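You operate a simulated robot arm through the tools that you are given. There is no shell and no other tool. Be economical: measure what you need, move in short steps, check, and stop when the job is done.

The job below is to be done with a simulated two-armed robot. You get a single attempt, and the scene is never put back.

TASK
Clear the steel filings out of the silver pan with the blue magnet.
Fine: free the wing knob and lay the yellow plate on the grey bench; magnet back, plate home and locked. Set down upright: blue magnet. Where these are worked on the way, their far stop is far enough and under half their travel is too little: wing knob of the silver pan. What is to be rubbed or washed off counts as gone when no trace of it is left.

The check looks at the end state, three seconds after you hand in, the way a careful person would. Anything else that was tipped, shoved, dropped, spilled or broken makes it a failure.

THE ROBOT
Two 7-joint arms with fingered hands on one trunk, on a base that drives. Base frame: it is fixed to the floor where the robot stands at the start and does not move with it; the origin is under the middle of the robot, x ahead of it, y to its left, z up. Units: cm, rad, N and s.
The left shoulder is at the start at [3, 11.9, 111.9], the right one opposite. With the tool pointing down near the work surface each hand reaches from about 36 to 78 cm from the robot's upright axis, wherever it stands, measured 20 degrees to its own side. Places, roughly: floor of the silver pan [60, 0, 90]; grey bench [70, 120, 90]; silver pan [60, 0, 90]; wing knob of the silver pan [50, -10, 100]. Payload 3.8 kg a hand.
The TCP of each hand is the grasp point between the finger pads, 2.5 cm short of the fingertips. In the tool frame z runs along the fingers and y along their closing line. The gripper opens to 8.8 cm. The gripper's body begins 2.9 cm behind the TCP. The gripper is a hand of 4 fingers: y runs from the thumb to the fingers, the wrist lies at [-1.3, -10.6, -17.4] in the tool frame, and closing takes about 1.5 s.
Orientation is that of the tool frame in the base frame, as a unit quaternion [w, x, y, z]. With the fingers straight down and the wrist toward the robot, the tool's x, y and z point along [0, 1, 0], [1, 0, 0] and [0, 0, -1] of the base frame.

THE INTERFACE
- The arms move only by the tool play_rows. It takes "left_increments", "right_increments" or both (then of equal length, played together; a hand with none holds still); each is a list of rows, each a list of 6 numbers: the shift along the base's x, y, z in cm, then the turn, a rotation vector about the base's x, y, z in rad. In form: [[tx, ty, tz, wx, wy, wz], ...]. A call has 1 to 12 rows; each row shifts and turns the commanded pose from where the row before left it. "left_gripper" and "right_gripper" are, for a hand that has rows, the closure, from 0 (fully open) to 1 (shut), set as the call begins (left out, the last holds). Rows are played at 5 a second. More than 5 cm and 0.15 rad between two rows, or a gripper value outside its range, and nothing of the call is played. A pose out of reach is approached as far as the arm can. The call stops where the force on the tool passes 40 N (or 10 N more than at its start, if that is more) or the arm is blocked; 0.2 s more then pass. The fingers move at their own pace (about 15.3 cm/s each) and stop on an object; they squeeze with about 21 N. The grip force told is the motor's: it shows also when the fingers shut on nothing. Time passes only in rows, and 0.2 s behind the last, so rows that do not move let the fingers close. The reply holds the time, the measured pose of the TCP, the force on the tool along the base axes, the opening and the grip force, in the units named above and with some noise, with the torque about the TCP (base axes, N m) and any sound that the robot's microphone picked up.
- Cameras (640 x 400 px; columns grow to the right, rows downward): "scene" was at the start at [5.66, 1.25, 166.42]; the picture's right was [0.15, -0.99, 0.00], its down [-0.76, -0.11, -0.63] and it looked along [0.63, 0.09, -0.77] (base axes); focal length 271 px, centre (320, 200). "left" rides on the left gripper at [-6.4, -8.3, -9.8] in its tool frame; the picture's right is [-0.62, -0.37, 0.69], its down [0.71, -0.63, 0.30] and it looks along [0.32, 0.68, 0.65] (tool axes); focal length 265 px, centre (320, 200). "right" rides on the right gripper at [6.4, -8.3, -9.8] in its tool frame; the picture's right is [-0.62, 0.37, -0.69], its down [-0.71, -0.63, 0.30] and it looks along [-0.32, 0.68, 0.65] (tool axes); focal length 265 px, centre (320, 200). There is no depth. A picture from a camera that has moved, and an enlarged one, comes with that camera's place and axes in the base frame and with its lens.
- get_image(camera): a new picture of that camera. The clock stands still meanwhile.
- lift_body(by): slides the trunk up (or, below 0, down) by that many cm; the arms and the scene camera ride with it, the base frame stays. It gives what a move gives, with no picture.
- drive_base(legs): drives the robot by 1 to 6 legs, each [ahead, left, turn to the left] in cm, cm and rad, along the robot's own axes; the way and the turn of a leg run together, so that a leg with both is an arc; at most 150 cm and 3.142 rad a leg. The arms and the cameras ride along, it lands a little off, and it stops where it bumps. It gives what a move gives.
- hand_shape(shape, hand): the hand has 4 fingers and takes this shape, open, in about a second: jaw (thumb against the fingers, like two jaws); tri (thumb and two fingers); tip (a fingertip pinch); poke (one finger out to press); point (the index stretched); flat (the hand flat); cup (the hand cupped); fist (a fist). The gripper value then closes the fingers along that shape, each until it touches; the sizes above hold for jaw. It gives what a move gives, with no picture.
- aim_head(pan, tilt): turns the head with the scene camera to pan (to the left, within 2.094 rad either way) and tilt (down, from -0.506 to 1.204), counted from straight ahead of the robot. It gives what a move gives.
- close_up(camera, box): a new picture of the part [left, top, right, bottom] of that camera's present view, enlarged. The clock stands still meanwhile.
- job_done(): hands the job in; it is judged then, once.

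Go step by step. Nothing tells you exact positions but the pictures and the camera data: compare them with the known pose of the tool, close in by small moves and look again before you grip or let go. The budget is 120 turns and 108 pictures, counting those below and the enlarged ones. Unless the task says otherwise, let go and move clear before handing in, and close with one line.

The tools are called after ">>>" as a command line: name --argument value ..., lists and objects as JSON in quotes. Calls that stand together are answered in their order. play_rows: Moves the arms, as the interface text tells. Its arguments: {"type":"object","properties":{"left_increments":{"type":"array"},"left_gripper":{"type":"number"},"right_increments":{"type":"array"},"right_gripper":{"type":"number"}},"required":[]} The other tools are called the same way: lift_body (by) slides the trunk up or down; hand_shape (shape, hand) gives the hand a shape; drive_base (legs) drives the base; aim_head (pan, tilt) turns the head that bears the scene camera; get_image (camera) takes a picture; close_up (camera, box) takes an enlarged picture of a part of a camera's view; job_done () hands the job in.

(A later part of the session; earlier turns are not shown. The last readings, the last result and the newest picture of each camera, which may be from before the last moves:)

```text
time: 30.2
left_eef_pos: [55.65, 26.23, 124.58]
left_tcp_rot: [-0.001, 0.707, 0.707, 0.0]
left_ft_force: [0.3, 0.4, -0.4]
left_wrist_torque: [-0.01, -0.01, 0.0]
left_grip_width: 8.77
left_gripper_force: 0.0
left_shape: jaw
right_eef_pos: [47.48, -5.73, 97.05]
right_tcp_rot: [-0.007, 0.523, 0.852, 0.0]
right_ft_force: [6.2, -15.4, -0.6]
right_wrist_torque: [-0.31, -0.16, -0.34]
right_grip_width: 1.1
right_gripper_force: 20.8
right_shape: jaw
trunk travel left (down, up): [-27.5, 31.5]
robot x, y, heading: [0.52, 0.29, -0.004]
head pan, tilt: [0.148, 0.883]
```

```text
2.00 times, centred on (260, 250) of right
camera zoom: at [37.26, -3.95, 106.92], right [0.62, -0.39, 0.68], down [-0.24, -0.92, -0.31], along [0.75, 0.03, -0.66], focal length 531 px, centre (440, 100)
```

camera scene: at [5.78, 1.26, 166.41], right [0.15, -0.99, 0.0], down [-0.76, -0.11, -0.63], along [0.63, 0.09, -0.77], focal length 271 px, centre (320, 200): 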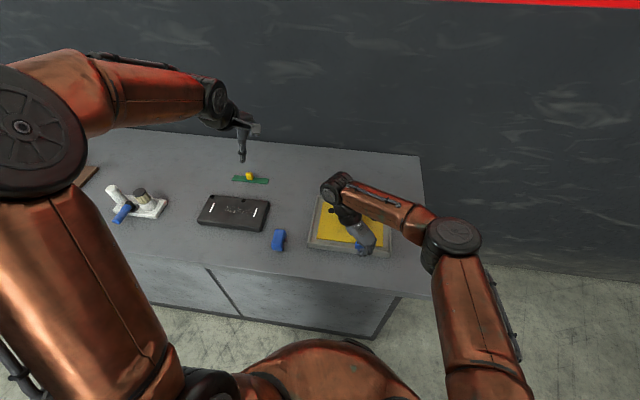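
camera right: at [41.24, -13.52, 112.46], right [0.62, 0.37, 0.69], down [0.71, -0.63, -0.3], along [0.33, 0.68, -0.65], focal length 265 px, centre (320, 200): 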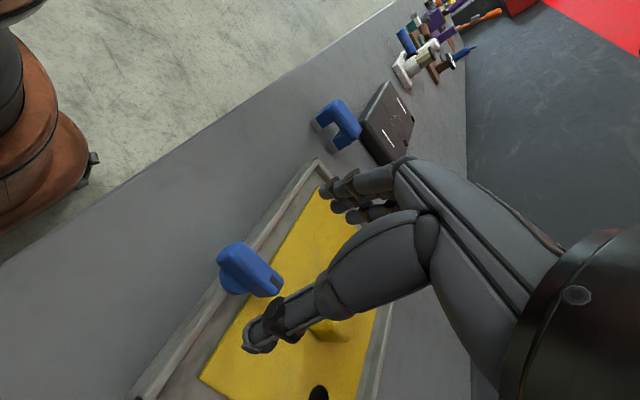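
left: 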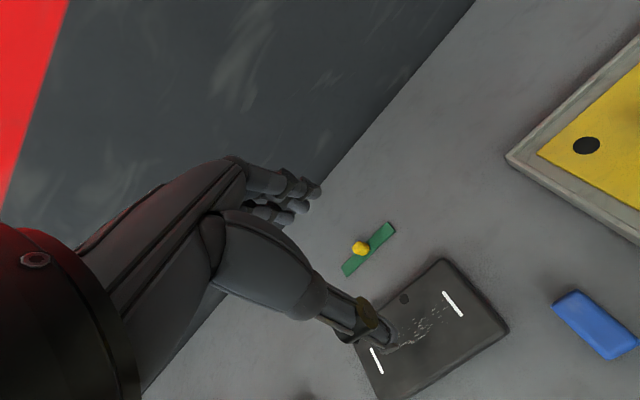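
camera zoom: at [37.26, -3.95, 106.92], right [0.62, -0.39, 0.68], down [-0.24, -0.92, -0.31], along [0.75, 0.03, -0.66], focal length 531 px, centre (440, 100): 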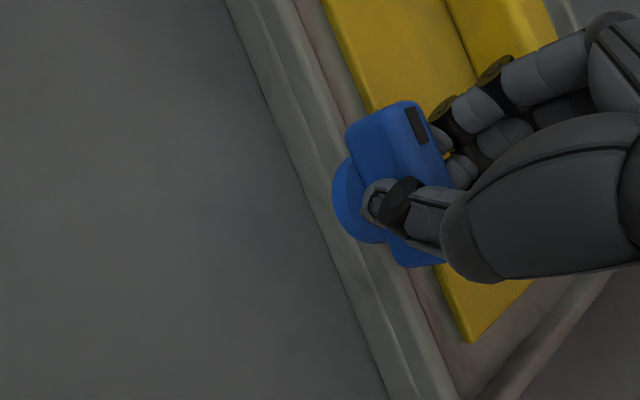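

The torque rose and the wing stayed put, so this is the far stop and the knob is free. I'll release it, lift, and go over the yellow handle.

>>> play_rows --right_increments '[[0, 0, 0, 0, 0, -0.12], [0, 0, 0, 0, 0, -0.12], [0, 0, 0, 0, 0, -0.12], [0, 0, 0, 0, 0, -0.12]]'

>>> play_rows --right_increments '[[0, 0, 0, 0, 0, 0], [0, 0, 0, 0, 0, 0], [0, 0, 0, 0, 0, 0], [0, 0, 0, 0, 0, 0], [0, 0, 2, 0, 0, 0], [0, 0, 3, 0, 0, 0], [0, 0, 4, 0, 0, 0], [3, 1.4, 2, 0.01, 0, 0], [3, 1.4, 0, 0, 0, 0], [3, 1.4, 0, 0, 0, 0], [0, 0, 0, 0, 0, 0]]' --right_gripper 0

>>> get_image --camera "right"

>>> close_up --camera "scene" --box '[300, 180, 420, 260]'

```text
time: 31.2
left_eef_pos: [55.44, 26.39, 124.6]
left_tcp_rot: [0.0, 0.706, 0.708, 0.0]
left_ft_force: [0.1, 0.3, 0.6]
left_wrist_torque: [0.02, -0.01, -0.01]
left_grip_width: 8.76
left_gripper_force: 0.1
left_shape: jaw
right_eef_pos: [47.22, -5.37, 97.05]
right_tcp_rot: [-0.006, 0.71, 0.704, 0.003]
right_ft_force: [0.7, -4.8, 0.0]
right_wrist_torque: [-0.1, -0.06, 0.03]
right_grip_width: 1.15
right_gripper_force: 20.6
right_shape: jaw
trunk travel left (down, up): [-27.5, 31.5]
robot x, y, heading: [0.11, 0.23, -0.003]
head pan, tilt: [0.148, 0.883]
```

```text
time: 33.6
left_eef_pos: [55.36, 26.42, 124.58]
left_tcp_rot: [0.0, 0.707, 0.707, 0.0]
left_ft_force: [-0.5, 0.2, 0.6]
left_wrist_torque: [0.01, 0.02, -0.01]
left_grip_width: 8.77
left_gripper_force: 0.0
left_shape: jaw
right_eef_pos: [56.38, -1.44, 108.07]
right_tcp_rot: [-0.01, 0.71, 0.704, 0.005]
right_ft_force: [-0.2, -0.3, -0.2]
right_wrist_torque: [-0.01, -0.04, 0.0]
right_grip_width: 8.77
right_gripper_force: 0.0
right_shape: jaw
trunk travel left (down, up): [-27.5, 31.5]
robot x, y, heading: [0.17, 0.09, 0.0]
head pan, tilt: [0.148, 0.883]
```

```text
74 pictures are left
camera right: at [48.19, 4.91, 118.11], right [0.37, -0.64, 0.68], down [-0.64, -0.7, -0.32], along [0.68, -0.32, -0.66], focal length 265 px, centre (320, 200)
```

right: 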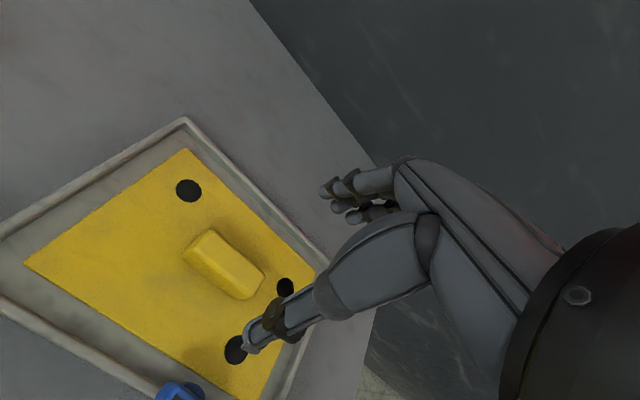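

```text
5.00 times, centred on (360, 220) of scene
camera zoom: at [5.63, 1.22, 166.42], right [0.15, -0.99, 0.0], down [-0.76, -0.11, -0.64], along [0.63, 0.09, -0.77], focal length 1354 px, centre (120, 100)
```

zoom: 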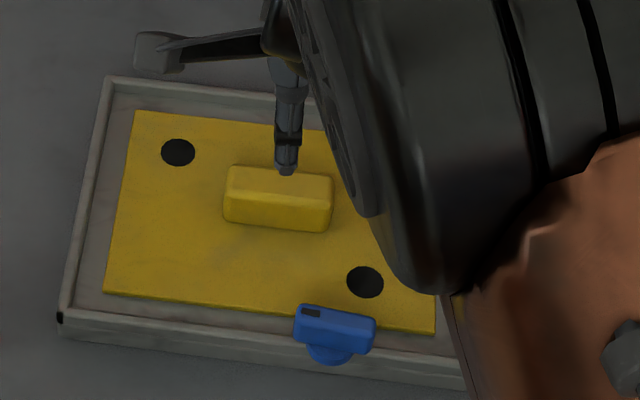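

The handle top is at about (56.7, −1.1, 97.1) and the plate top at about 92.7. I'll descend and grip.

>>> play_rows --right_increments '[[0.1, 0.2, -3, 0, 0, 0], [0.1, 0.1, -3, 0, 0, 0], [0, 0, -3, 0, 0, 0], [0, 0, -1.5, 0, 0, 0], [0, 0, -1, 0, 0, 0], [0, 0, 0, 0, 0, 0]]'

>>> close_up --camera "scene" --box '[300, 180, 420, 260]'

>>> get_image --camera "right"

```text
time: 35.0
left_eef_pos: [55.46, 26.37, 124.57]
left_tcp_rot: [0.0, 0.707, 0.707, 0.0]
left_ft_force: [0.0, -0.1, -0.2]
left_wrist_torque: [0.02, 0.0, -0.01]
left_grip_width: 8.74
left_gripper_force: 0.1
left_shape: jaw
right_eef_pos: [56.53, -1.13, 96.57]
right_tcp_rot: [-0.01, 0.711, 0.704, 0.006]
right_ft_force: [-0.2, -1.1, 1.2]
right_wrist_torque: [-0.01, 0.0, 0.0]
right_grip_width: 8.76
right_gripper_force: 0.1
right_shape: jaw
trunk travel left (down, up): [-27.5, 31.5]
robot x, y, heading: [0.1, 0.3, 0.0]
head pan, tilt: [0.148, 0.883]
```

```text
5.00 times, centred on (360, 220) of scene
camera zoom: at [5.67, 1.27, 166.42], right [0.15, -0.99, 0.0], down [-0.76, -0.11, -0.63], along [0.63, 0.09, -0.77], focal length 1354 px, centre (120, 100)
```

zoom: 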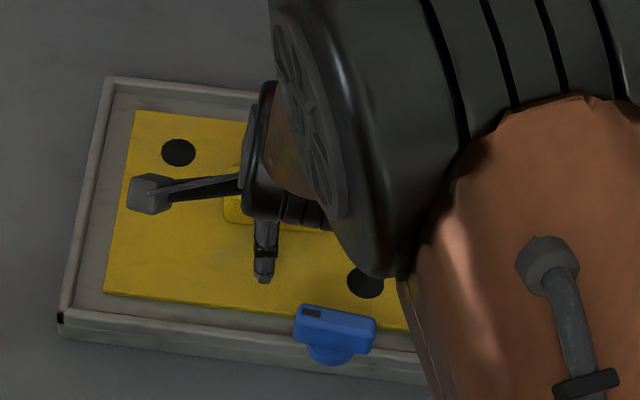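

```text
71 pictures are left
camera right: at [48.38, 5.22, 106.55], right [0.37, -0.64, 0.68], down [-0.64, -0.7, -0.32], along [0.68, -0.32, -0.66], focal length 265 px, centre (320, 200)
```

right: 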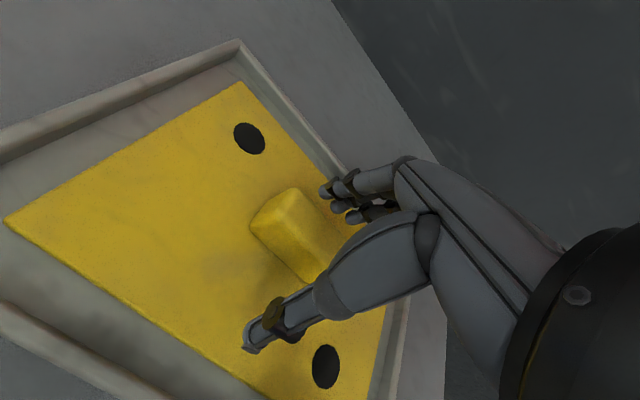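

>>> play_rows --right_increments '[[-0.2, 0, -0.4, 0, 0, 0], [0, 0, 0, 0, 0, 0], [0, 0, 0, 0, 0, 0], [0, 0, 0, 0, 0, 0], [0, 0, 0, 0, 0, 0], [0, 0, 0, 0, 0, 0], [0, 0, 0, 0, 0, 0], [0, 0, 0, 0, 0, 0]]' --right_gripper 1

>>> get_image --camera "right"

```text
time: 36.8
left_eef_pos: [55.49, 26.39, 124.55]
left_tcp_rot: [0.0, 0.707, 0.707, 0.0]
left_ft_force: [-0.5, -0.4, 0.3]
left_wrist_torque: [0.02, -0.01, 0.01]
left_grip_width: 8.75
left_gripper_force: 0.0
left_shape: jaw
right_eef_pos: [56.38, -1.13, 96.1]
right_tcp_rot: [-0.009, 0.71, 0.704, 0.005]
right_ft_force: [-0.6, 0.6, -1.0]
right_wrist_torque: [0.01, -0.06, 0.05]
right_grip_width: 2.3
right_gripper_force: 20.9
right_shape: jaw
trunk travel left (down, up): [-27.5, 31.5]
robot x, y, heading: [-0.16, -0.05, -0.0]
head pan, tilt: [0.148, 0.883]
```

```text
70 pictures are left
camera right: at [48.2, 5.22, 106.14], right [0.37, -0.64, 0.68], down [-0.64, -0.7, -0.32], along [0.68, -0.32, -0.66], focal length 265 px, centre (320, 200)
```

right: 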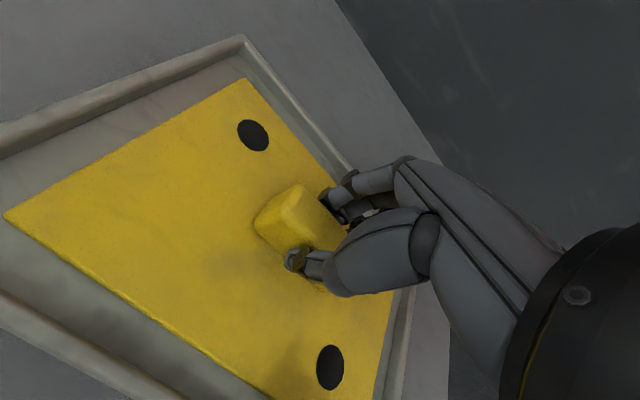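

The handle is gripped (home TCP 56.38, −1.13, 96.1). I'll lift slowly, straight up.

>>> play_rows --right_increments '[[0, 0, 0.7, 0, 0, 0], [0, 0, 0.7, 0, 0, 0], [0, 0, 1, 0, 0, 0], [0, 0, 1.5, 0, 0, 0], [0, 0, 2, 0, 0, 0], [0, 0, 2, 0, 0, 0], [0, 0, 2, 0, 0, 0], [0, 0, 0, 0, 0, 0]]'

>>> get_image --camera "scene"

>>> get_image --camera "left"

```text
time: 38.6
left_eef_pos: [55.47, 26.37, 124.58]
left_tcp_rot: [0.0, 0.707, 0.707, -0.001]
left_ft_force: [0.9, -0.5, -0.5]
left_wrist_torque: [0.03, -0.02, 0.01]
left_grip_width: 8.76
left_gripper_force: 0.0
left_shape: jaw
right_eef_pos: [56.48, -1.09, 106.0]
right_tcp_rot: [-0.009, 0.71, 0.704, 0.005]
right_ft_force: [0.1, -0.2, -2.9]
right_wrist_torque: [0.01, 0.03, 0.02]
right_grip_width: 2.29
right_gripper_force: 21.0
right_shape: jaw
trunk travel left (down, up): [-27.5, 31.5]
robot x, y, heading: [0.23, 0.4, -0.005]
head pan, tilt: [0.148, 0.883]
```

```text
69 pictures are left
camera scene: at [5.75, 1.27, 166.41], right [0.15, -0.99, 0.0], down [-0.76, -0.11, -0.63], along [0.63, 0.09, -0.77], focal length 271 px, centre (320, 200)
```

scene: 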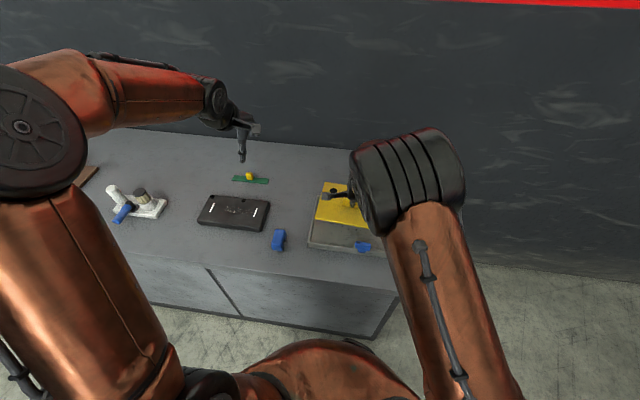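

```text
68 pictures are left
camera left: at [47.1, 19.98, 134.45], right [-0.37, -0.62, -0.69], down [-0.63, 0.71, -0.3], along [0.68, 0.32, -0.65], focal length 265 px, centre (320, 200)
```

left: 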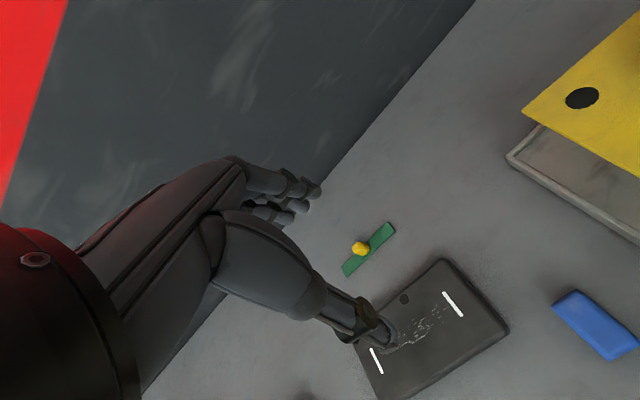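

The plate is up and weighs about 0.3 kg. I'll carry it to the free bench area behind the pan, to about TCP (77, −10).

>>> play_rows --right_increments '[[3, -1.3, 0.3, 0, 0, 0], [3, -1.3, 0, 0, 0, 0], [3, -1.3, 0, 0, 0, 0], [3, -1.3, 0, 0, 0, 0], [3, -1.3, 0, 0, 0, 0], [3, -1.3, 0, 0, 0, 0], [2.6, -1.2, 0, 0, 0, 0], [0, 0, 0, 0, 0, 0]]'

>>> get_image --camera "scene"

>>> get_image --camera "right"

```text
time: 40.4
left_eef_pos: [55.4, 26.36, 124.73]
left_tcp_rot: [0.0, 0.707, 0.707, 0.0]
left_ft_force: [0.0, -0.1, 0.3]
left_wrist_torque: [0.01, 0.01, 0.0]
left_grip_width: 8.75
left_gripper_force: 0.1
left_shape: jaw
right_eef_pos: [75.6, -9.58, 106.31]
right_tcp_rot: [-0.01, 0.71, 0.704, 0.005]
right_ft_force: [0.0, -0.4, -3.5]
right_wrist_torque: [0.03, 0.02, -0.01]
right_grip_width: 2.26
right_gripper_force: 21.1
right_shape: jaw
right hand out of reach, approached as far as the arm can: row 7
trunk travel left (down, up): [-27.5, 31.5]
robot x, y, heading: [-0.11, -0.2, -0.002]
head pan, tilt: [0.148, 0.883]
```

```text
67 pictures are left
camera scene: at [5.68, 1.31, 166.42], right [0.15, -0.99, 0.0], down [-0.76, -0.11, -0.63], along [0.63, 0.09, -0.77], focal length 271 px, centre (320, 200)
```

scene: 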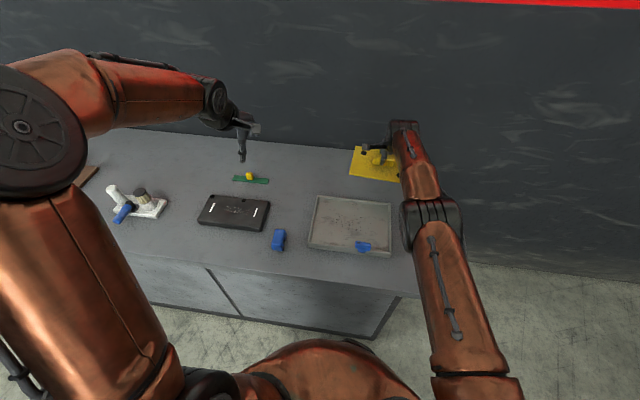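

```text
66 pictures are left
camera right: at [67.35, -3.29, 116.27], right [0.37, -0.64, 0.68], down [-0.64, -0.7, -0.31], along [0.68, -0.32, -0.67], focal length 265 px, centre (320, 200)
```

right: 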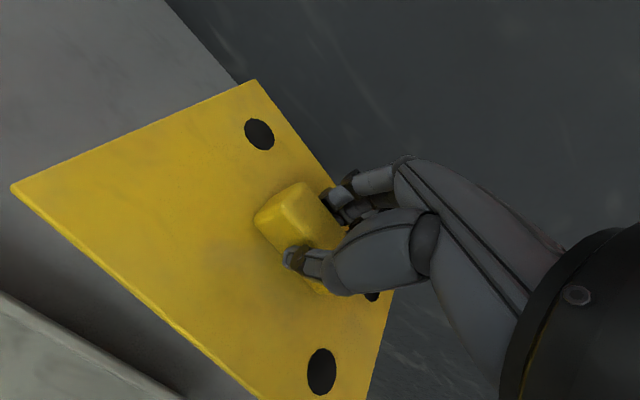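

The plate clears the pan by about 2 cm. I'll lower it, gently near the surface.

>>> play_rows --right_increments '[[0, 0, -2.5, 0, 0, 0], [0, 0, -2.5, 0, 0, 0], [0, 0, -2, 0, 0, 0], [0, 0, -1, 0, 0, 0], [0, 0, 0, 0, 0, 0]]'

>>> get_image --camera "right"

>>> close_up --camera "scene" --box '[300, 130, 440, 260]'

```text
time: 41.6
left_eef_pos: [55.58, 26.3, 124.53]
left_tcp_rot: [0.001, 0.707, 0.707, 0.0]
left_ft_force: [0.7, 0.5, -0.2]
left_wrist_torque: [-0.01, -0.01, 0.05]
left_grip_width: 8.75
left_gripper_force: 0.1
left_shape: jaw
right_eef_pos: [74.61, -9.32, 98.44]
right_tcp_rot: [-0.01, 0.711, 0.703, 0.006]
right_ft_force: [-0.3, -0.1, -3.7]
right_wrist_torque: [0.01, 0.06, -0.03]
right_grip_width: 2.28
right_gripper_force: 20.5
right_shape: jaw
right hand out of reach, approached as far as the arm can: row 2, 3
trunk travel left (down, up): [-27.5, 31.5]
robot x, y, heading: [0.18, 0.19, -0.001]
head pan, tilt: [0.148, 0.883]
```

```text
65 pictures are left
camera right: at [66.52, -3.08, 108.44], right [0.37, -0.64, 0.68], down [-0.64, -0.7, -0.32], along [0.68, -0.32, -0.66], focal length 265 px, centre (320, 200)
```

right: 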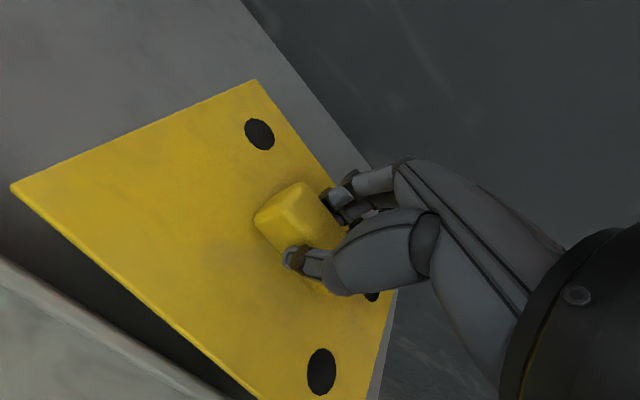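

```text
3.08 times, centred on (370, 195) of scene
camera zoom: at [5.72, 1.26, 166.42], right [0.15, -0.99, 0.0], down [-0.76, -0.11, -0.63], along [0.63, 0.09, -0.77], focal length 833 px, centre (166, 215)
```

zoom: 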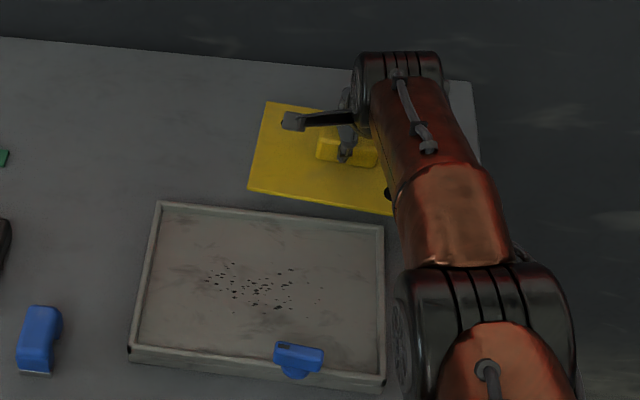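

The arm is at its reach limit and the plate edge would be tight to the pan. I'll raise slightly and drive the base 4 cm ahead, which carries the plate farther.

>>> drive_base --legs '[[4, 0, 0]]'

>>> get_image --camera "right"

```text
time: 42.5
left_eef_pos: [59.59, 26.36, 124.45]
left_tcp_rot: [-0.001, 0.707, 0.707, 0.0]
left_ft_force: [0.0, 0.2, -0.6]
left_wrist_torque: [-0.03, 0.0, 0.01]
left_grip_width: 8.74
left_gripper_force: 0.0
left_shape: jaw
right_eef_pos: [78.79, -9.28, 98.39]
right_tcp_rot: [-0.01, 0.71, 0.704, 0.005]
right_ft_force: [0.9, 0.1, -3.5]
right_wrist_torque: [0.0, 0.08, 0.01]
right_grip_width: 2.24
right_gripper_force: 20.7
right_shape: jaw
trunk travel left (down, up): [-27.5, 31.5]
robot x, y, heading: [4.13, -0.15, -0.001]
head pan, tilt: [0.148, 0.883]
```

```text
63 pictures are left
camera right: at [70.63, -3.04, 108.42], right [0.37, -0.64, 0.68], down [-0.64, -0.7, -0.32], along [0.68, -0.32, -0.66], focal length 265 px, centre (320, 200)
```

right: 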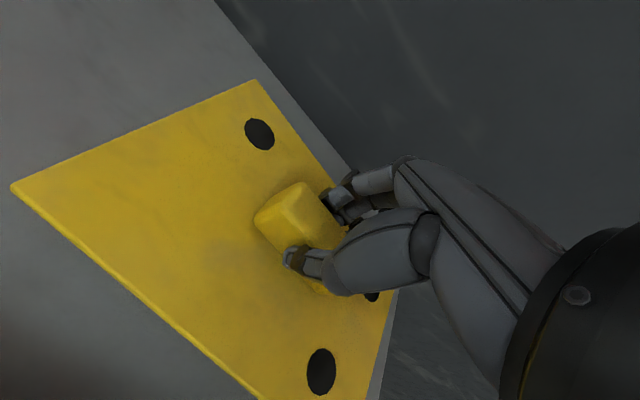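

There is plenty of clearance now. I'll lower until the plate touches.

>>> play_rows --right_increments '[[0, 0, -1.5, 0, 0, 0], [0, 0, -1, 0, 0, 0], [0, 0, -0.5, 0, 0, 0], [0, 0, 0, 0, 0, 0]]'

```text
time: 43.5
left_eef_pos: [59.48, 26.32, 124.58]
left_tcp_rot: [0.0, 0.707, 0.707, 0.0]
left_ft_force: [-0.6, -0.1, 0.0]
left_wrist_torque: [0.01, -0.01, -0.01]
left_grip_width: 8.78
left_gripper_force: 0.1
left_shape: jaw
right_eef_pos: [77.97, -9.28, 95.59]
right_tcp_rot: [-0.009, 0.71, 0.704, 0.006]
right_ft_force: [-0.5, 0.2, -2.4]
right_wrist_torque: [-0.02, 0.03, 0.01]
right_grip_width: 2.26
right_gripper_force: 21.5
right_shape: jaw
right hand out of reach, approached as far as the arm can: row 2
trunk travel left (down, up): [-27.5, 31.5]
robot x, y, heading: [3.83, 0.04, 0.003]
head pan, tilt: [0.148, 0.883]
```

>>> play_rows --right_increments '[[-0.8, 0, -0.5, 0, 0, 0], [0, 0, -0.5, 0, 0, 0], [0, 0, -0.4, 0, 0, 0], [0, 0, 0, 0, 0, 0]]'

>>> get_image --camera "right"

```text
time: 44.5
left_eef_pos: [59.55, 26.43, 124.5]
left_tcp_rot: [0.0, 0.707, 0.707, 0.0]
left_ft_force: [0.3, 0.1, 0.4]
left_wrist_torque: [0.02, 0.02, 0.02]
left_grip_width: 8.77
left_gripper_force: 0.0
left_shape: jaw
right_eef_pos: [77.11, -9.28, 94.28]
right_tcp_rot: [-0.009, 0.71, 0.704, 0.005]
right_ft_force: [-0.4, -0.8, -2.8]
right_wrist_torque: [-0.01, 0.06, 0.0]
right_grip_width: 2.26
right_gripper_force: 21.0
right_shape: jaw
trunk travel left (down, up): [-27.5, 31.5]
robot x, y, heading: [4.07, 0.13, -0.002]
head pan, tilt: [0.148, 0.883]
```

```text
62 pictures are left
camera right: at [69.03, -2.94, 104.25], right [0.37, -0.64, 0.68], down [-0.64, -0.7, -0.32], along [0.68, -0.32, -0.66], focal length 265 px, centre (320, 200)
```

right: 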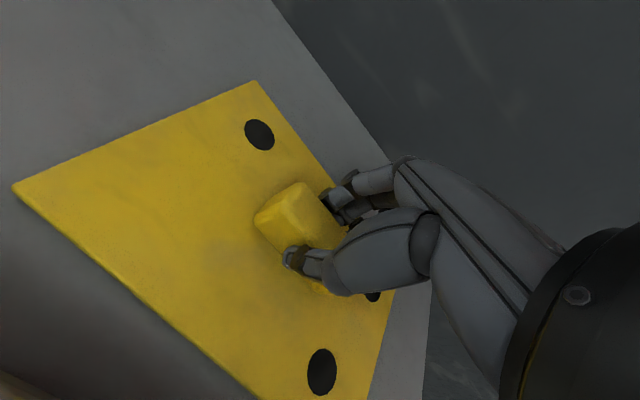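

>>> play_rows --right_increments '[[0, 0, -0.4, 0, 0, 0], [0, 0, -0.4, 0, 0, 0], [0, 0, -0.4, 0, 0, 0], [0, 0, 0, 0, 0, 0]]'

```text
time: 45.5
left_eef_pos: [59.08, 26.42, 124.78]
left_tcp_rot: [0.001, 0.707, 0.707, 0.001]
left_ft_force: [-0.3, -0.3, -0.4]
left_wrist_torque: [0.03, -0.02, -0.03]
left_grip_width: 8.78
left_gripper_force: 0.2
left_shape: jaw
right_eef_pos: [77.17, -9.32, 93.78]
right_tcp_rot: [-0.005, 0.71, 0.704, 0.011]
right_ft_force: [-1.0, -1.0, 30.6]
right_wrist_torque: [-0.05, -0.34, 0.08]
right_grip_width: 2.34
right_gripper_force: 21.2
right_shape: jaw
trunk travel left (down, up): [-27.5, 31.5]
robot x, y, heading: [3.96, -0.06, -0.009]
head pan, tilt: [0.148, 0.883]
```

The plate touched. I'll ease the pressure, open, and rise.

>>> play_rows --right_increments '[[0, 0, 0.6, 0, 0, 0], [0, 0, 0, 0, 0, 0]]'

>>> play_rows --right_increments '[[0, 0, 0, 0, 0, 0], [0, 0, 0, 0, 0, 0], [0, 0, 0, 0, 0, 0], [0, 0, 0, 0, 0, 0], [0, 0, 0, 0, 0, 0], [0, 0, 1.5, 0, 0, 0], [0, 0, 2, 0, 0, 0], [0, 0, 3, 0, 0, 0], [-2, 0, 3, 0, 0, 0], [-3, -2, 3, 0, 0, 0], [0, 0, 0, 0, 0, 0]]' --right_gripper 0

>>> get_image --camera "right"

```text
time: 46.1
left_eef_pos: [59.3, 26.4, 124.7]
left_tcp_rot: [0.0, 0.707, 0.707, 0.0]
left_ft_force: [0.2, 0.4, 0.1]
left_wrist_torque: [0.02, 0.02, -0.01]
left_grip_width: 8.74
left_gripper_force: 0.1
left_shape: jaw
right_eef_pos: [77.14, -9.22, 93.9]
right_tcp_rot: [-0.009, 0.71, 0.704, 0.007]
right_ft_force: [2.6, 1.0, 19.0]
right_wrist_torque: [-0.04, -0.37, 0.08]
right_grip_width: 2.43
right_gripper_force: 20.6
right_shape: jaw
trunk travel left (down, up): [-27.5, 31.5]
robot x, y, heading: [3.87, -0.13, 0.001]
head pan, tilt: [0.148, 0.883]
```

```text
time: 48.5
left_eef_pos: [59.54, 26.5, 124.44]
left_tcp_rot: [0.0, 0.707, 0.707, 0.0]
left_ft_force: [-0.2, 0.3, 0.4]
left_wrist_torque: [-0.01, 0.02, 0.0]
left_grip_width: 8.74
left_gripper_force: 0.1
left_shape: jaw
right_eef_pos: [72.24, -11.19, 106.09]
right_tcp_rot: [-0.009, 0.71, 0.704, 0.005]
right_ft_force: [0.6, 0.4, -0.2]
right_wrist_torque: [0.03, -0.03, 0.01]
right_grip_width: 8.75
right_gripper_force: 0.0
right_shape: jaw
trunk travel left (down, up): [-27.5, 31.5]
robot x, y, heading: [4.05, -0.2, -0.002]
head pan, tilt: [0.148, 0.883]
```

```text
61 pictures are left
camera right: at [64.09, -4.95, 116.16], right [0.37, -0.64, 0.68], down [-0.64, -0.7, -0.32], along [0.68, -0.32, -0.66], focal length 265 px, centre (320, 200)
```

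right: 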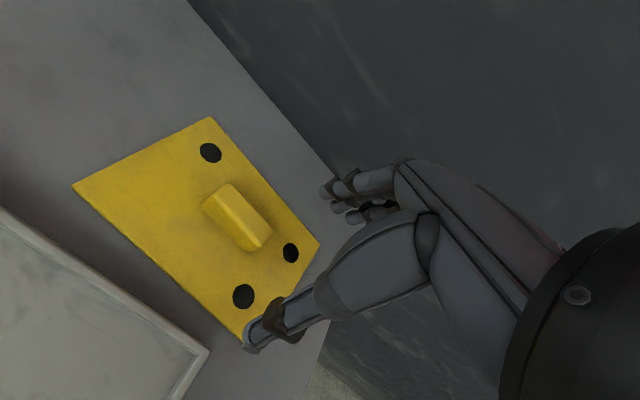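

The plate lies flat behind the pan. I'll retract the right hand to the side and bring the left hand over the magnet at about (47.1, 20.3, top 95), turned so it closes along y.

>>> play_rows --right_increments '[[-2.2, -1.6, 1.2, 0, 0, 0], [-2.2, -1.6, 1.2, 0, 0, 0], [-2.2, -1.6, 1.2, 0, 0, 0], [-2.2, -1.6, 1.2, 0, 0, 0], [-2.2, -1.6, 1.2, 0, 0, 0], [-2.2, -1.6, 1.2, 0, 0, 0], [-2.2, -1.6, 1.2, 0, 0, 0], [-2.2, -1.6, 1.2, 0, 0, 0], [-2.2, -1.6, 1.2, 0, 0, 0], [-2.2, -1.6, 1.2, 0, 0, 0], [-2.2, -1.6, 1.2, 0, 0, 0], [-2, -1.6, 1, 0, 0, 0]]' --left_increments '[[-1.03, -0.51, -1.5, 0, 0, -0.128], [-1.03, -0.51, -1.5, 0, 0, -0.128], [-1.03, -0.51, -1.5, 0, 0, -0.128], [-1.03, -0.51, -1.5, 0, 0, -0.128], [-1.03, -0.51, -1.5, 0, 0, -0.128], [-1.03, -0.51, -1.5, 0, 0, -0.128], [-1.03, -0.51, -1.5, 0, 0, -0.128], [-1.03, -0.51, -1.5, 0, 0, -0.128], [-1.03, -0.51, -1.5, 0, 0, -0.128], [-1.03, -0.51, -1.5, 0, 0, -0.128], [-1.03, -0.51, -1.5, 0, 0, -0.128], [-1.03, -0.51, -1.5, 0, 0, -0.128]]'

>>> get_image --camera "left"

>>> get_image --camera "scene"

```text
time: 51.1
left_eef_pos: [47.08, 20.26, 106.57]
left_tcp_rot: [0.0, 1.0, 0.018, 0.0]
left_ft_force: [-0.9, -0.4, 0.4]
left_wrist_torque: [-0.01, -0.02, 0.02]
left_grip_width: 8.77
left_gripper_force: 0.1
left_shape: jaw
right_eef_pos: [45.97, -30.42, 120.42]
right_tcp_rot: [-0.009, 0.71, 0.705, 0.007]
right_ft_force: [-0.1, 0.6, 1.1]
right_wrist_torque: [0.01, 0.01, -0.04]
right_grip_width: 8.78
right_gripper_force: 0.1
right_shape: jaw
trunk travel left (down, up): [-27.5, 31.5]
robot x, y, heading: [3.65, -0.44, -0.003]
head pan, tilt: [0.148, 0.883]
```

```text
60 pictures are left
camera left: at [40.22, 28.42, 116.48], right [-0.63, 0.35, -0.69], down [0.69, 0.65, -0.3], along [0.35, -0.67, -0.65], focal length 265 px, centre (320, 200)
```

left: 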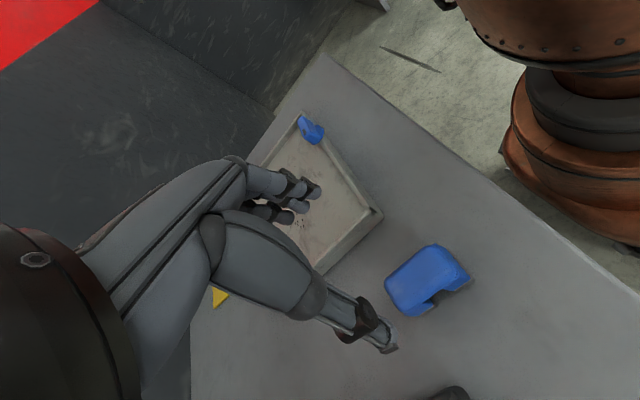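

```text
59 pictures are left
camera scene: at [9.59, 1.22, 166.42], right [0.15, -0.99, 0.0], down [-0.76, -0.11, -0.64], along [0.63, 0.09, -0.77], focal length 271 px, centre (320, 200)
```

scene: 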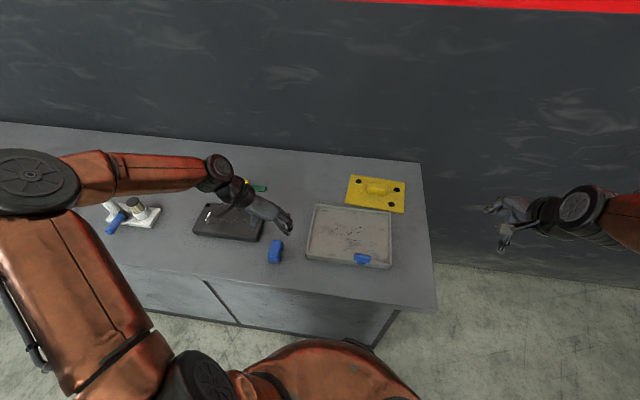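

The magnet checks out at about (47, 20.5). I'll descend partway and check.

>>> play_rows --left_increments '[[0, 0.1, -2.5, 0, 0, -0.04], [0, 0, -2.5, 0, 0, 0], [0, 0, -2, 0, 0, 0], [0, 0, 0, 0, 0, 0]]'

>>> get_image --camera "left"

>>> close_up --camera "scene" --box '[230, 200, 330, 265]'

>>> close_up --camera "scene" --box '[300, 170, 410, 275]'

```text
time: 52.1
left_eef_pos: [47.08, 20.46, 99.51]
left_tcp_rot: [0.001, 1.0, -0.001, 0.0]
left_ft_force: [-0.4, 0.3, 0.0]
left_wrist_torque: [0.01, -0.01, 0.03]
left_grip_width: 8.79
left_gripper_force: 0.1
left_shape: jaw
right_eef_pos: [45.95, -30.46, 120.23]
right_tcp_rot: [-0.01, 0.71, 0.704, 0.006]
right_ft_force: [-0.5, -0.3, 0.1]
right_wrist_torque: [-0.03, 0.0, -0.01]
right_grip_width: 8.75
right_gripper_force: 0.0
right_shape: jaw
trunk travel left (down, up): [-27.5, 31.5]
robot x, y, heading: [4.22, -0.03, -0.003]
head pan, tilt: [0.148, 0.883]
```

```text
58 pictures are left
camera left: at [40.61, 28.75, 109.43], right [-0.62, 0.37, -0.69], down [0.72, 0.63, -0.3], along [0.32, -0.68, -0.65], focal length 265 px, centre (320, 200)
```

left: 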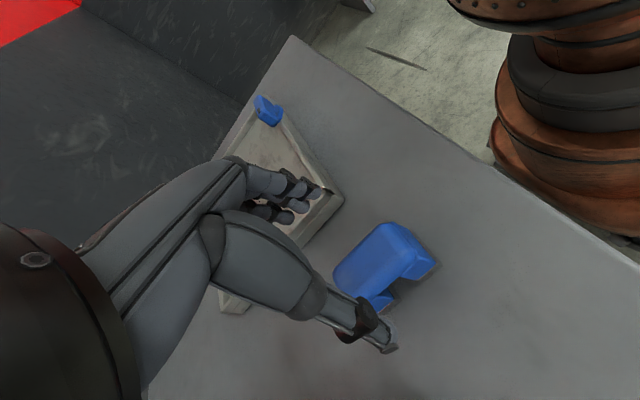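

```text
6.15 times, centred on (280, 232) of scene
camera zoom: at [9.63, 1.24, 166.42], right [0.15, -0.99, 0.0], down [-0.76, -0.11, -0.64], along [0.63, 0.09, -0.77], focal length 1666 px, centre (566, 0)
```

zoom: 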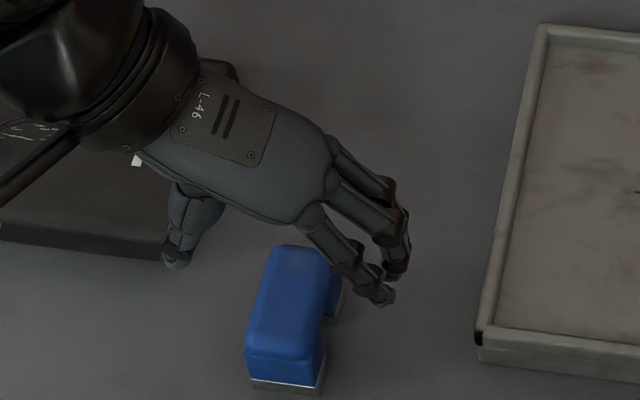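

```text
3.81 times, centred on (355, 222) of scene
camera zoom: at [9.63, 1.24, 166.42], right [0.15, -0.99, 0.0], down [-0.76, -0.11, -0.64], along [0.63, 0.09, -0.77], focal length 1032 px, centre (187, 114)
```

zoom: 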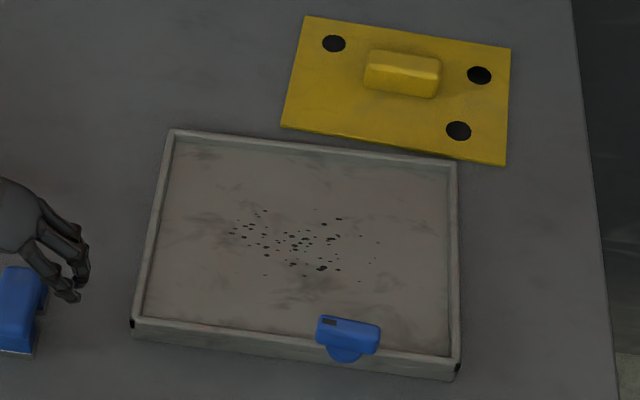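

>>> play_rows --left_increments '[[-0.2, 0, -2, 0, 0, 0], [0, 0, -1.5, 0, 0, 0], [0, 0, -1.2, 0, 0, 0], [0, 0, 0, 0, 0, 0]]'

>>> get_image --camera "left"

>>> close_up --camera "scene" --box '[230, 200, 330, 265]'

```text
time: 53.1
left_eef_pos: [46.85, 20.33, 94.83]
left_tcp_rot: [0.0, 1.0, -0.002, 0.0]
left_ft_force: [0.1, 0.0, 0.3]
left_wrist_torque: [0.0, -0.05, 0.0]
left_grip_width: 8.77
left_gripper_force: 0.0
left_shape: jaw
right_eef_pos: [46.04, -30.39, 120.37]
right_tcp_rot: [-0.009, 0.711, 0.703, 0.006]
right_ft_force: [-0.1, -0.3, -0.4]
right_wrist_torque: [-0.03, 0.01, 0.0]
right_grip_width: 8.77
right_gripper_force: 0.1
right_shape: jaw
trunk travel left (down, up): [-27.5, 31.5]
robot x, y, heading: [3.8, -0.16, -0.003]
head pan, tilt: [0.148, 0.883]
```

```text
55 pictures are left
camera left: at [40.37, 28.76, 104.75], right [-0.62, 0.37, -0.69], down [0.72, 0.63, -0.3], along [0.32, -0.68, -0.65], focal length 265 px, centre (320, 200)
```

left: 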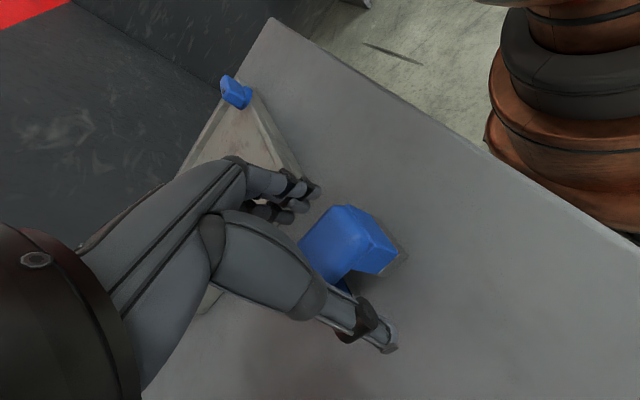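

```text
6.15 times, centred on (280, 232) of scene
camera zoom: at [9.64, 1.25, 166.42], right [0.15, -0.99, 0.0], down [-0.76, -0.11, -0.63], along [0.63, 0.09, -0.77], focal length 1666 px, centre (566, 0)
```

zoom: 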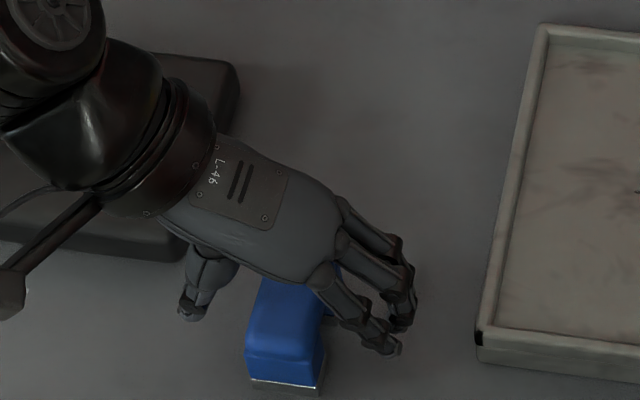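

Fingers are either side of the magnet bar. Closing.

>>> play_rows --left_increments '[[0, 0, 0, 0, 0, 0], [0, 0, 0, 0, 0, 0], [0, 0, 0, 0, 0, 0], [0, 0, 0, 0, 0, 0], [0, 0, 0, 0, 0, 0], [0, 0, 0, 0, 0, 0], [0, 0, 0, 0, 0, 0], [0, 0, 0, 0, 0, 0]]' --left_gripper 1

>>> get_image --camera "left"

>>> close_up --camera "scene" --box '[230, 200, 330, 265]'

```text
time: 54.9
left_eef_pos: [46.93, 20.32, 94.71]
left_tcp_rot: [0.0, 1.0, -0.002, 0.0]
left_ft_force: [-0.2, -0.4, 0.7]
left_wrist_torque: [0.03, -0.03, 0.02]
left_grip_width: 2.9
left_gripper_force: 20.9
left_shape: jaw
right_eef_pos: [45.97, -30.3, 120.32]
right_tcp_rot: [-0.009, 0.71, 0.704, 0.006]
right_ft_force: [-0.5, -0.8, -0.1]
right_wrist_torque: [0.02, -0.01, 0.01]
right_grip_width: 8.79
right_gripper_force: 0.0
right_shape: jaw
trunk travel left (down, up): [-27.5, 31.5]
robot x, y, heading: [4.16, -0.09, 0.002]
head pan, tilt: [0.148, 0.883]
```

```text
53 pictures are left
camera left: at [40.39, 28.77, 104.75], right [-0.62, 0.37, -0.69], down [0.72, 0.63, -0.3], along [0.32, -0.68, -0.65], focal length 265 px, centre (320, 200)
```

left: 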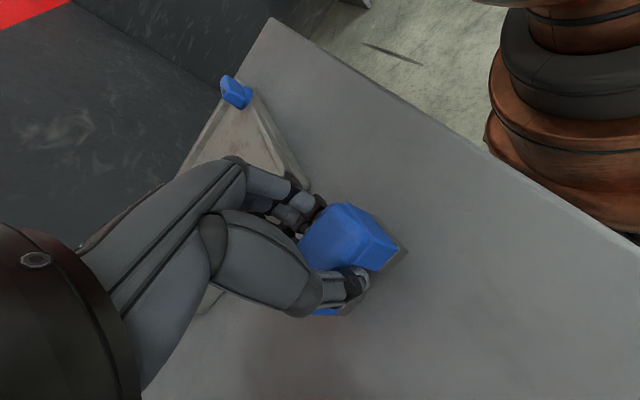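

```text
6.15 times, centred on (280, 232) of scene
camera zoom: at [9.67, 1.26, 166.42], right [0.15, -0.99, 0.0], down [-0.76, -0.11, -0.63], along [0.63, 0.09, -0.77], focal length 1666 px, centre (566, 0)
```

zoom: 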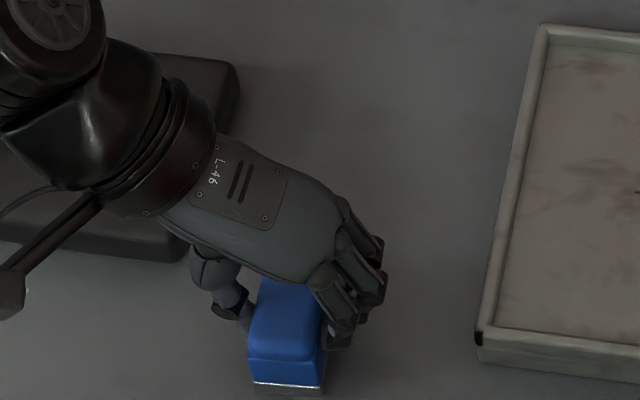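

The magnet is held (home TCP 46.9, 20.3, 94.75). I'll lift it and carry it over the left side of the filings.

>>> play_rows --left_increments '[[0, 0, 2, 0, 0, 0], [0, 0, 3, 0, 0, 0], [0, 0, 3, 0, 0, 0], [0, 0, 2, 0, 0, 0], [2, -3, 0, 0, 0, 0], [2, -3, 0, 0, 0, 0], [2, -3, 0, 0, 0, 0], [2, -3, 0, 0, 0, 0], [1, -2.3, 0, 0, 0, 0], [0, 0, 0, 0, 0, 0]]'

>>> get_image --camera "left"

>>> close_up --camera "scene" --box '[280, 170, 420, 275]'

```text
time: 57.1
left_eef_pos: [55.78, 6.19, 104.85]
left_tcp_rot: [0.001, 1.0, -0.002, -0.001]
left_ft_force: [0.5, 0.0, -2.1]
left_wrist_torque: [-0.01, 0.03, -0.03]
left_grip_width: 2.9
left_gripper_force: 20.7
left_shape: jaw
right_eef_pos: [46.05, -30.37, 120.37]
right_tcp_rot: [-0.009, 0.71, 0.704, 0.006]
right_ft_force: [-0.7, -0.6, 0.6]
right_wrist_torque: [0.01, 0.0, 0.03]
right_grip_width: 8.76
right_gripper_force: 0.3
right_shape: jaw
trunk travel left (down, up): [-27.5, 31.5]
robot x, y, heading: [3.87, -0.22, 0.002]
head pan, tilt: [0.148, 0.883]
```

```text
51 pictures are left
camera left: at [49.33, 14.52, 114.74], right [-0.62, 0.37, -0.69], down [0.72, 0.63, -0.31], along [0.32, -0.68, -0.65], focal length 265 px, centre (320, 200)
```

left: 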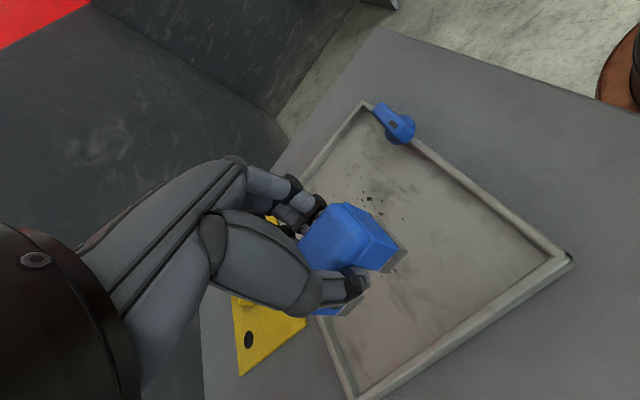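

```text
3.81 times, centred on (350, 222) of scene
camera zoom: at [9.67, 1.29, 166.42], right [0.15, -0.99, 0.0], down [-0.76, -0.11, -0.63], along [0.63, 0.09, -0.77], focal length 1032 px, centre (206, 114)
```

zoom: 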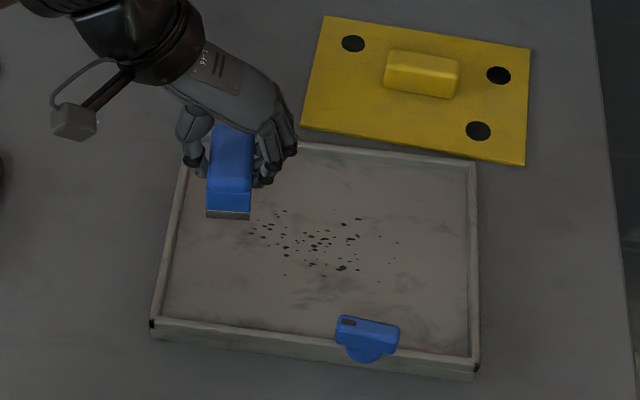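

>>> play_rows --left_increments '[[0.2, 0, -3, 0, 0, 0], [0, 0, -3, 0, 0, 0], [0, 0, -1.5, 0, 0, 0], [0, 0, -0.5, 0, 0, 0], [0, 0, -0.4, 0, 0, 0], [0, 0, 0, 0, 0, 0]]'

>>> close_up --camera "scene" --box '[280, 170, 420, 275]'

```text
time: 58.5
left_eef_pos: [56.05, 5.94, 96.64]
left_tcp_rot: [0.001, 1.0, -0.002, 0.001]
left_ft_force: [1.4, 1.6, 19.3]
left_wrist_torque: [0.06, -0.08, -0.04]
left_grip_width: 2.94
left_gripper_force: 21.0
left_shape: jaw
right_eef_pos: [45.89, -30.39, 120.48]
right_tcp_rot: [-0.009, 0.71, 0.704, 0.006]
right_ft_force: [0.1, -0.1, -0.4]
right_wrist_torque: [0.01, 0.0, 0.01]
right_grip_width: 8.75
right_gripper_force: 0.1
right_shape: jaw
trunk travel left (down, up): [-27.5, 31.5]
robot x, y, heading: [4.03, 0.01, -0.001]
head pan, tilt: [0.148, 0.883]
```

```text
3.81 times, centred on (350, 222) of scene
camera zoom: at [9.47, 1.26, 166.45], right [0.15, -0.99, 0.0], down [-0.76, -0.11, -0.64], along [0.63, 0.09, -0.77], focal length 1032 px, centre (206, 114)
```

zoom: 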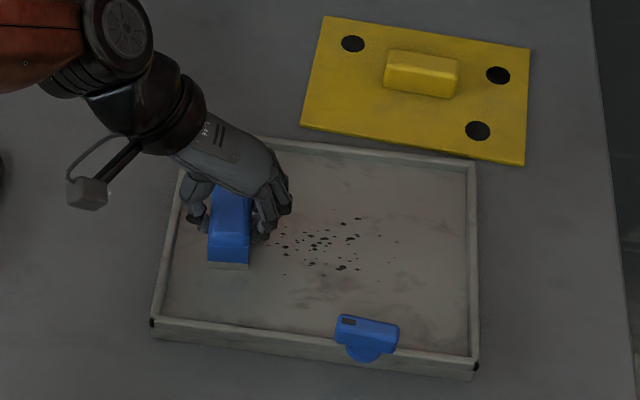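

The floor is reached at TCP 96.65. I'll raise a hair and sweep slowly across to the right.

>>> play_rows --left_increments '[[1, 0, 0.35, 0, 0, 0], [0, -1.3, 0, 0, 0, 0], [0, -1.3, 0, 0, 0, 0], [0, -1.3, 0, 0, 0, 0], [0, -1.3, 0, 0, 0, 0], [0, -1.3, 0, 0, 0, 0], [0, -1.3, 0, 0, 0, 0], [0, -1.3, 0, 0, 0, 0], [0, -1.3, 0, 0, 0, 0], [0, -1.3, 0, 0, 0, 0], [0, -1.3, 0, 0, 0, 0], [0, -1.3, 0, 0, 0, 0]]'

>>> close_up --camera "scene" --box '[280, 170, 420, 275]'

```text
time: 61.1
left_eef_pos: [57.15, -8.18, 96.79]
left_tcp_rot: [0.001, 1.0, -0.002, 0.0]
left_ft_force: [0.7, 0.1, -1.7]
left_wrist_torque: [0.03, 0.04, -0.02]
left_grip_width: 2.93
left_gripper_force: 21.0
left_shape: jaw
right_eef_pos: [46.03, -30.54, 120.28]
right_tcp_rot: [-0.009, 0.71, 0.704, 0.005]
right_ft_force: [-0.3, 0.7, 0.0]
right_wrist_torque: [0.0, 0.01, -0.01]
right_grip_width: 8.78
right_gripper_force: 0.1
right_shape: jaw
trunk travel left (down, up): [-27.5, 31.5]
robot x, y, heading: [3.89, 0.29, 0.002]
head pan, tilt: [0.148, 0.883]
```

```text
3.81 times, centred on (350, 222) of scene
camera zoom: at [9.69, 1.19, 166.42], right [0.15, -0.99, 0.0], down [-0.76, -0.11, -0.63], along [0.63, 0.09, -0.77], focal length 1032 px, centre (206, 114)
```

zoom: 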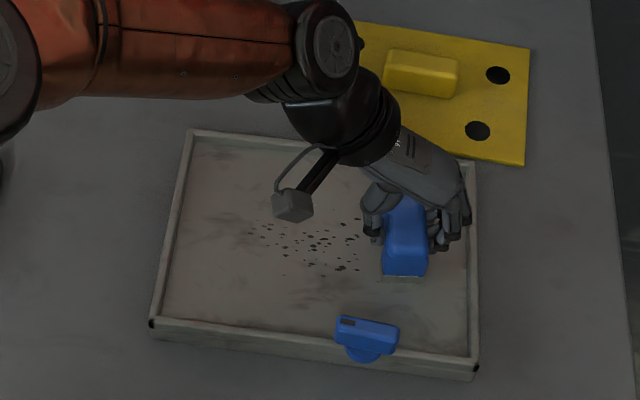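

A hovering pass didn't lift the filings, so it needs contact. I'll lower to a light touch and sweep back.

>>> play_rows --left_increments '[[0, 0, -0.2, 0, 0, 0], [0, 0, 0, 0, 0, 0]]'

>>> play_rows --left_increments '[[0, 1, 0, 0, 0, 0], [0, 1, 0, 0, 0, 0], [0, 1, 0, 0, 0, 0], [0, 1, 0, 0, 0, 0], [0, 0, 0, 0, 0, 0]]'

>>> close_up --camera "scene" --box '[280, 170, 420, 275]'

```text
time: 61.7
left_eef_pos: [57.14, -8.24, 96.89]
left_tcp_rot: [0.0, 1.0, -0.002, 0.001]
left_ft_force: [-1.0, -0.3, 8.6]
left_wrist_torque: [0.04, 0.02, -0.01]
left_grip_width: 2.96
left_gripper_force: 20.7
left_shape: jaw
right_eef_pos: [45.85, -30.53, 120.33]
right_tcp_rot: [-0.01, 0.711, 0.704, 0.006]
right_ft_force: [0.2, 0.0, -0.1]
right_wrist_torque: [0.0, 0.04, 0.0]
right_grip_width: 8.74
right_gripper_force: 0.1
right_shape: jaw
trunk travel left (down, up): [-27.5, 31.5]
robot x, y, heading: [4.25, 0.21, 0.006]
head pan, tilt: [0.148, 0.883]
```

```text
time: 62.9
left_eef_pos: [57.04, -4.28, 96.83]
left_tcp_rot: [-0.001, 1.0, -0.003, 0.0]
left_ft_force: [0.6, -4.0, 10.4]
left_wrist_torque: [-0.12, -0.03, -0.02]
left_grip_width: 2.94
left_gripper_force: 21.0
left_shape: jaw
right_eef_pos: [46.09, -30.6, 120.43]
right_tcp_rot: [-0.009, 0.71, 0.704, 0.006]
right_ft_force: [0.6, 0.0, 0.7]
right_wrist_torque: [-0.01, -0.02, 0.01]
right_grip_width: 8.78
right_gripper_force: 0.0
right_shape: jaw
trunk travel left (down, up): [-27.5, 31.5]
robot x, y, heading: [4.0, 0.19, -0.0]
head pan, tilt: [0.148, 0.883]
```

```text
3.81 times, centred on (350, 222) of scene
camera zoom: at [9.55, 1.16, 166.43], right [0.15, -0.99, 0.0], down [-0.76, -0.11, -0.64], along [0.63, 0.09, -0.77], focal length 1032 px, centre (206, 114)
```

zoom: 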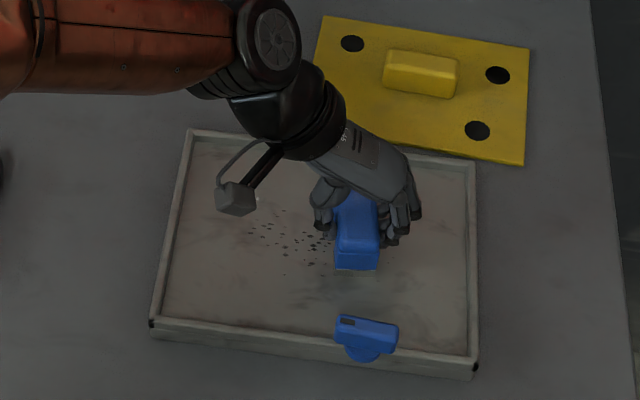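

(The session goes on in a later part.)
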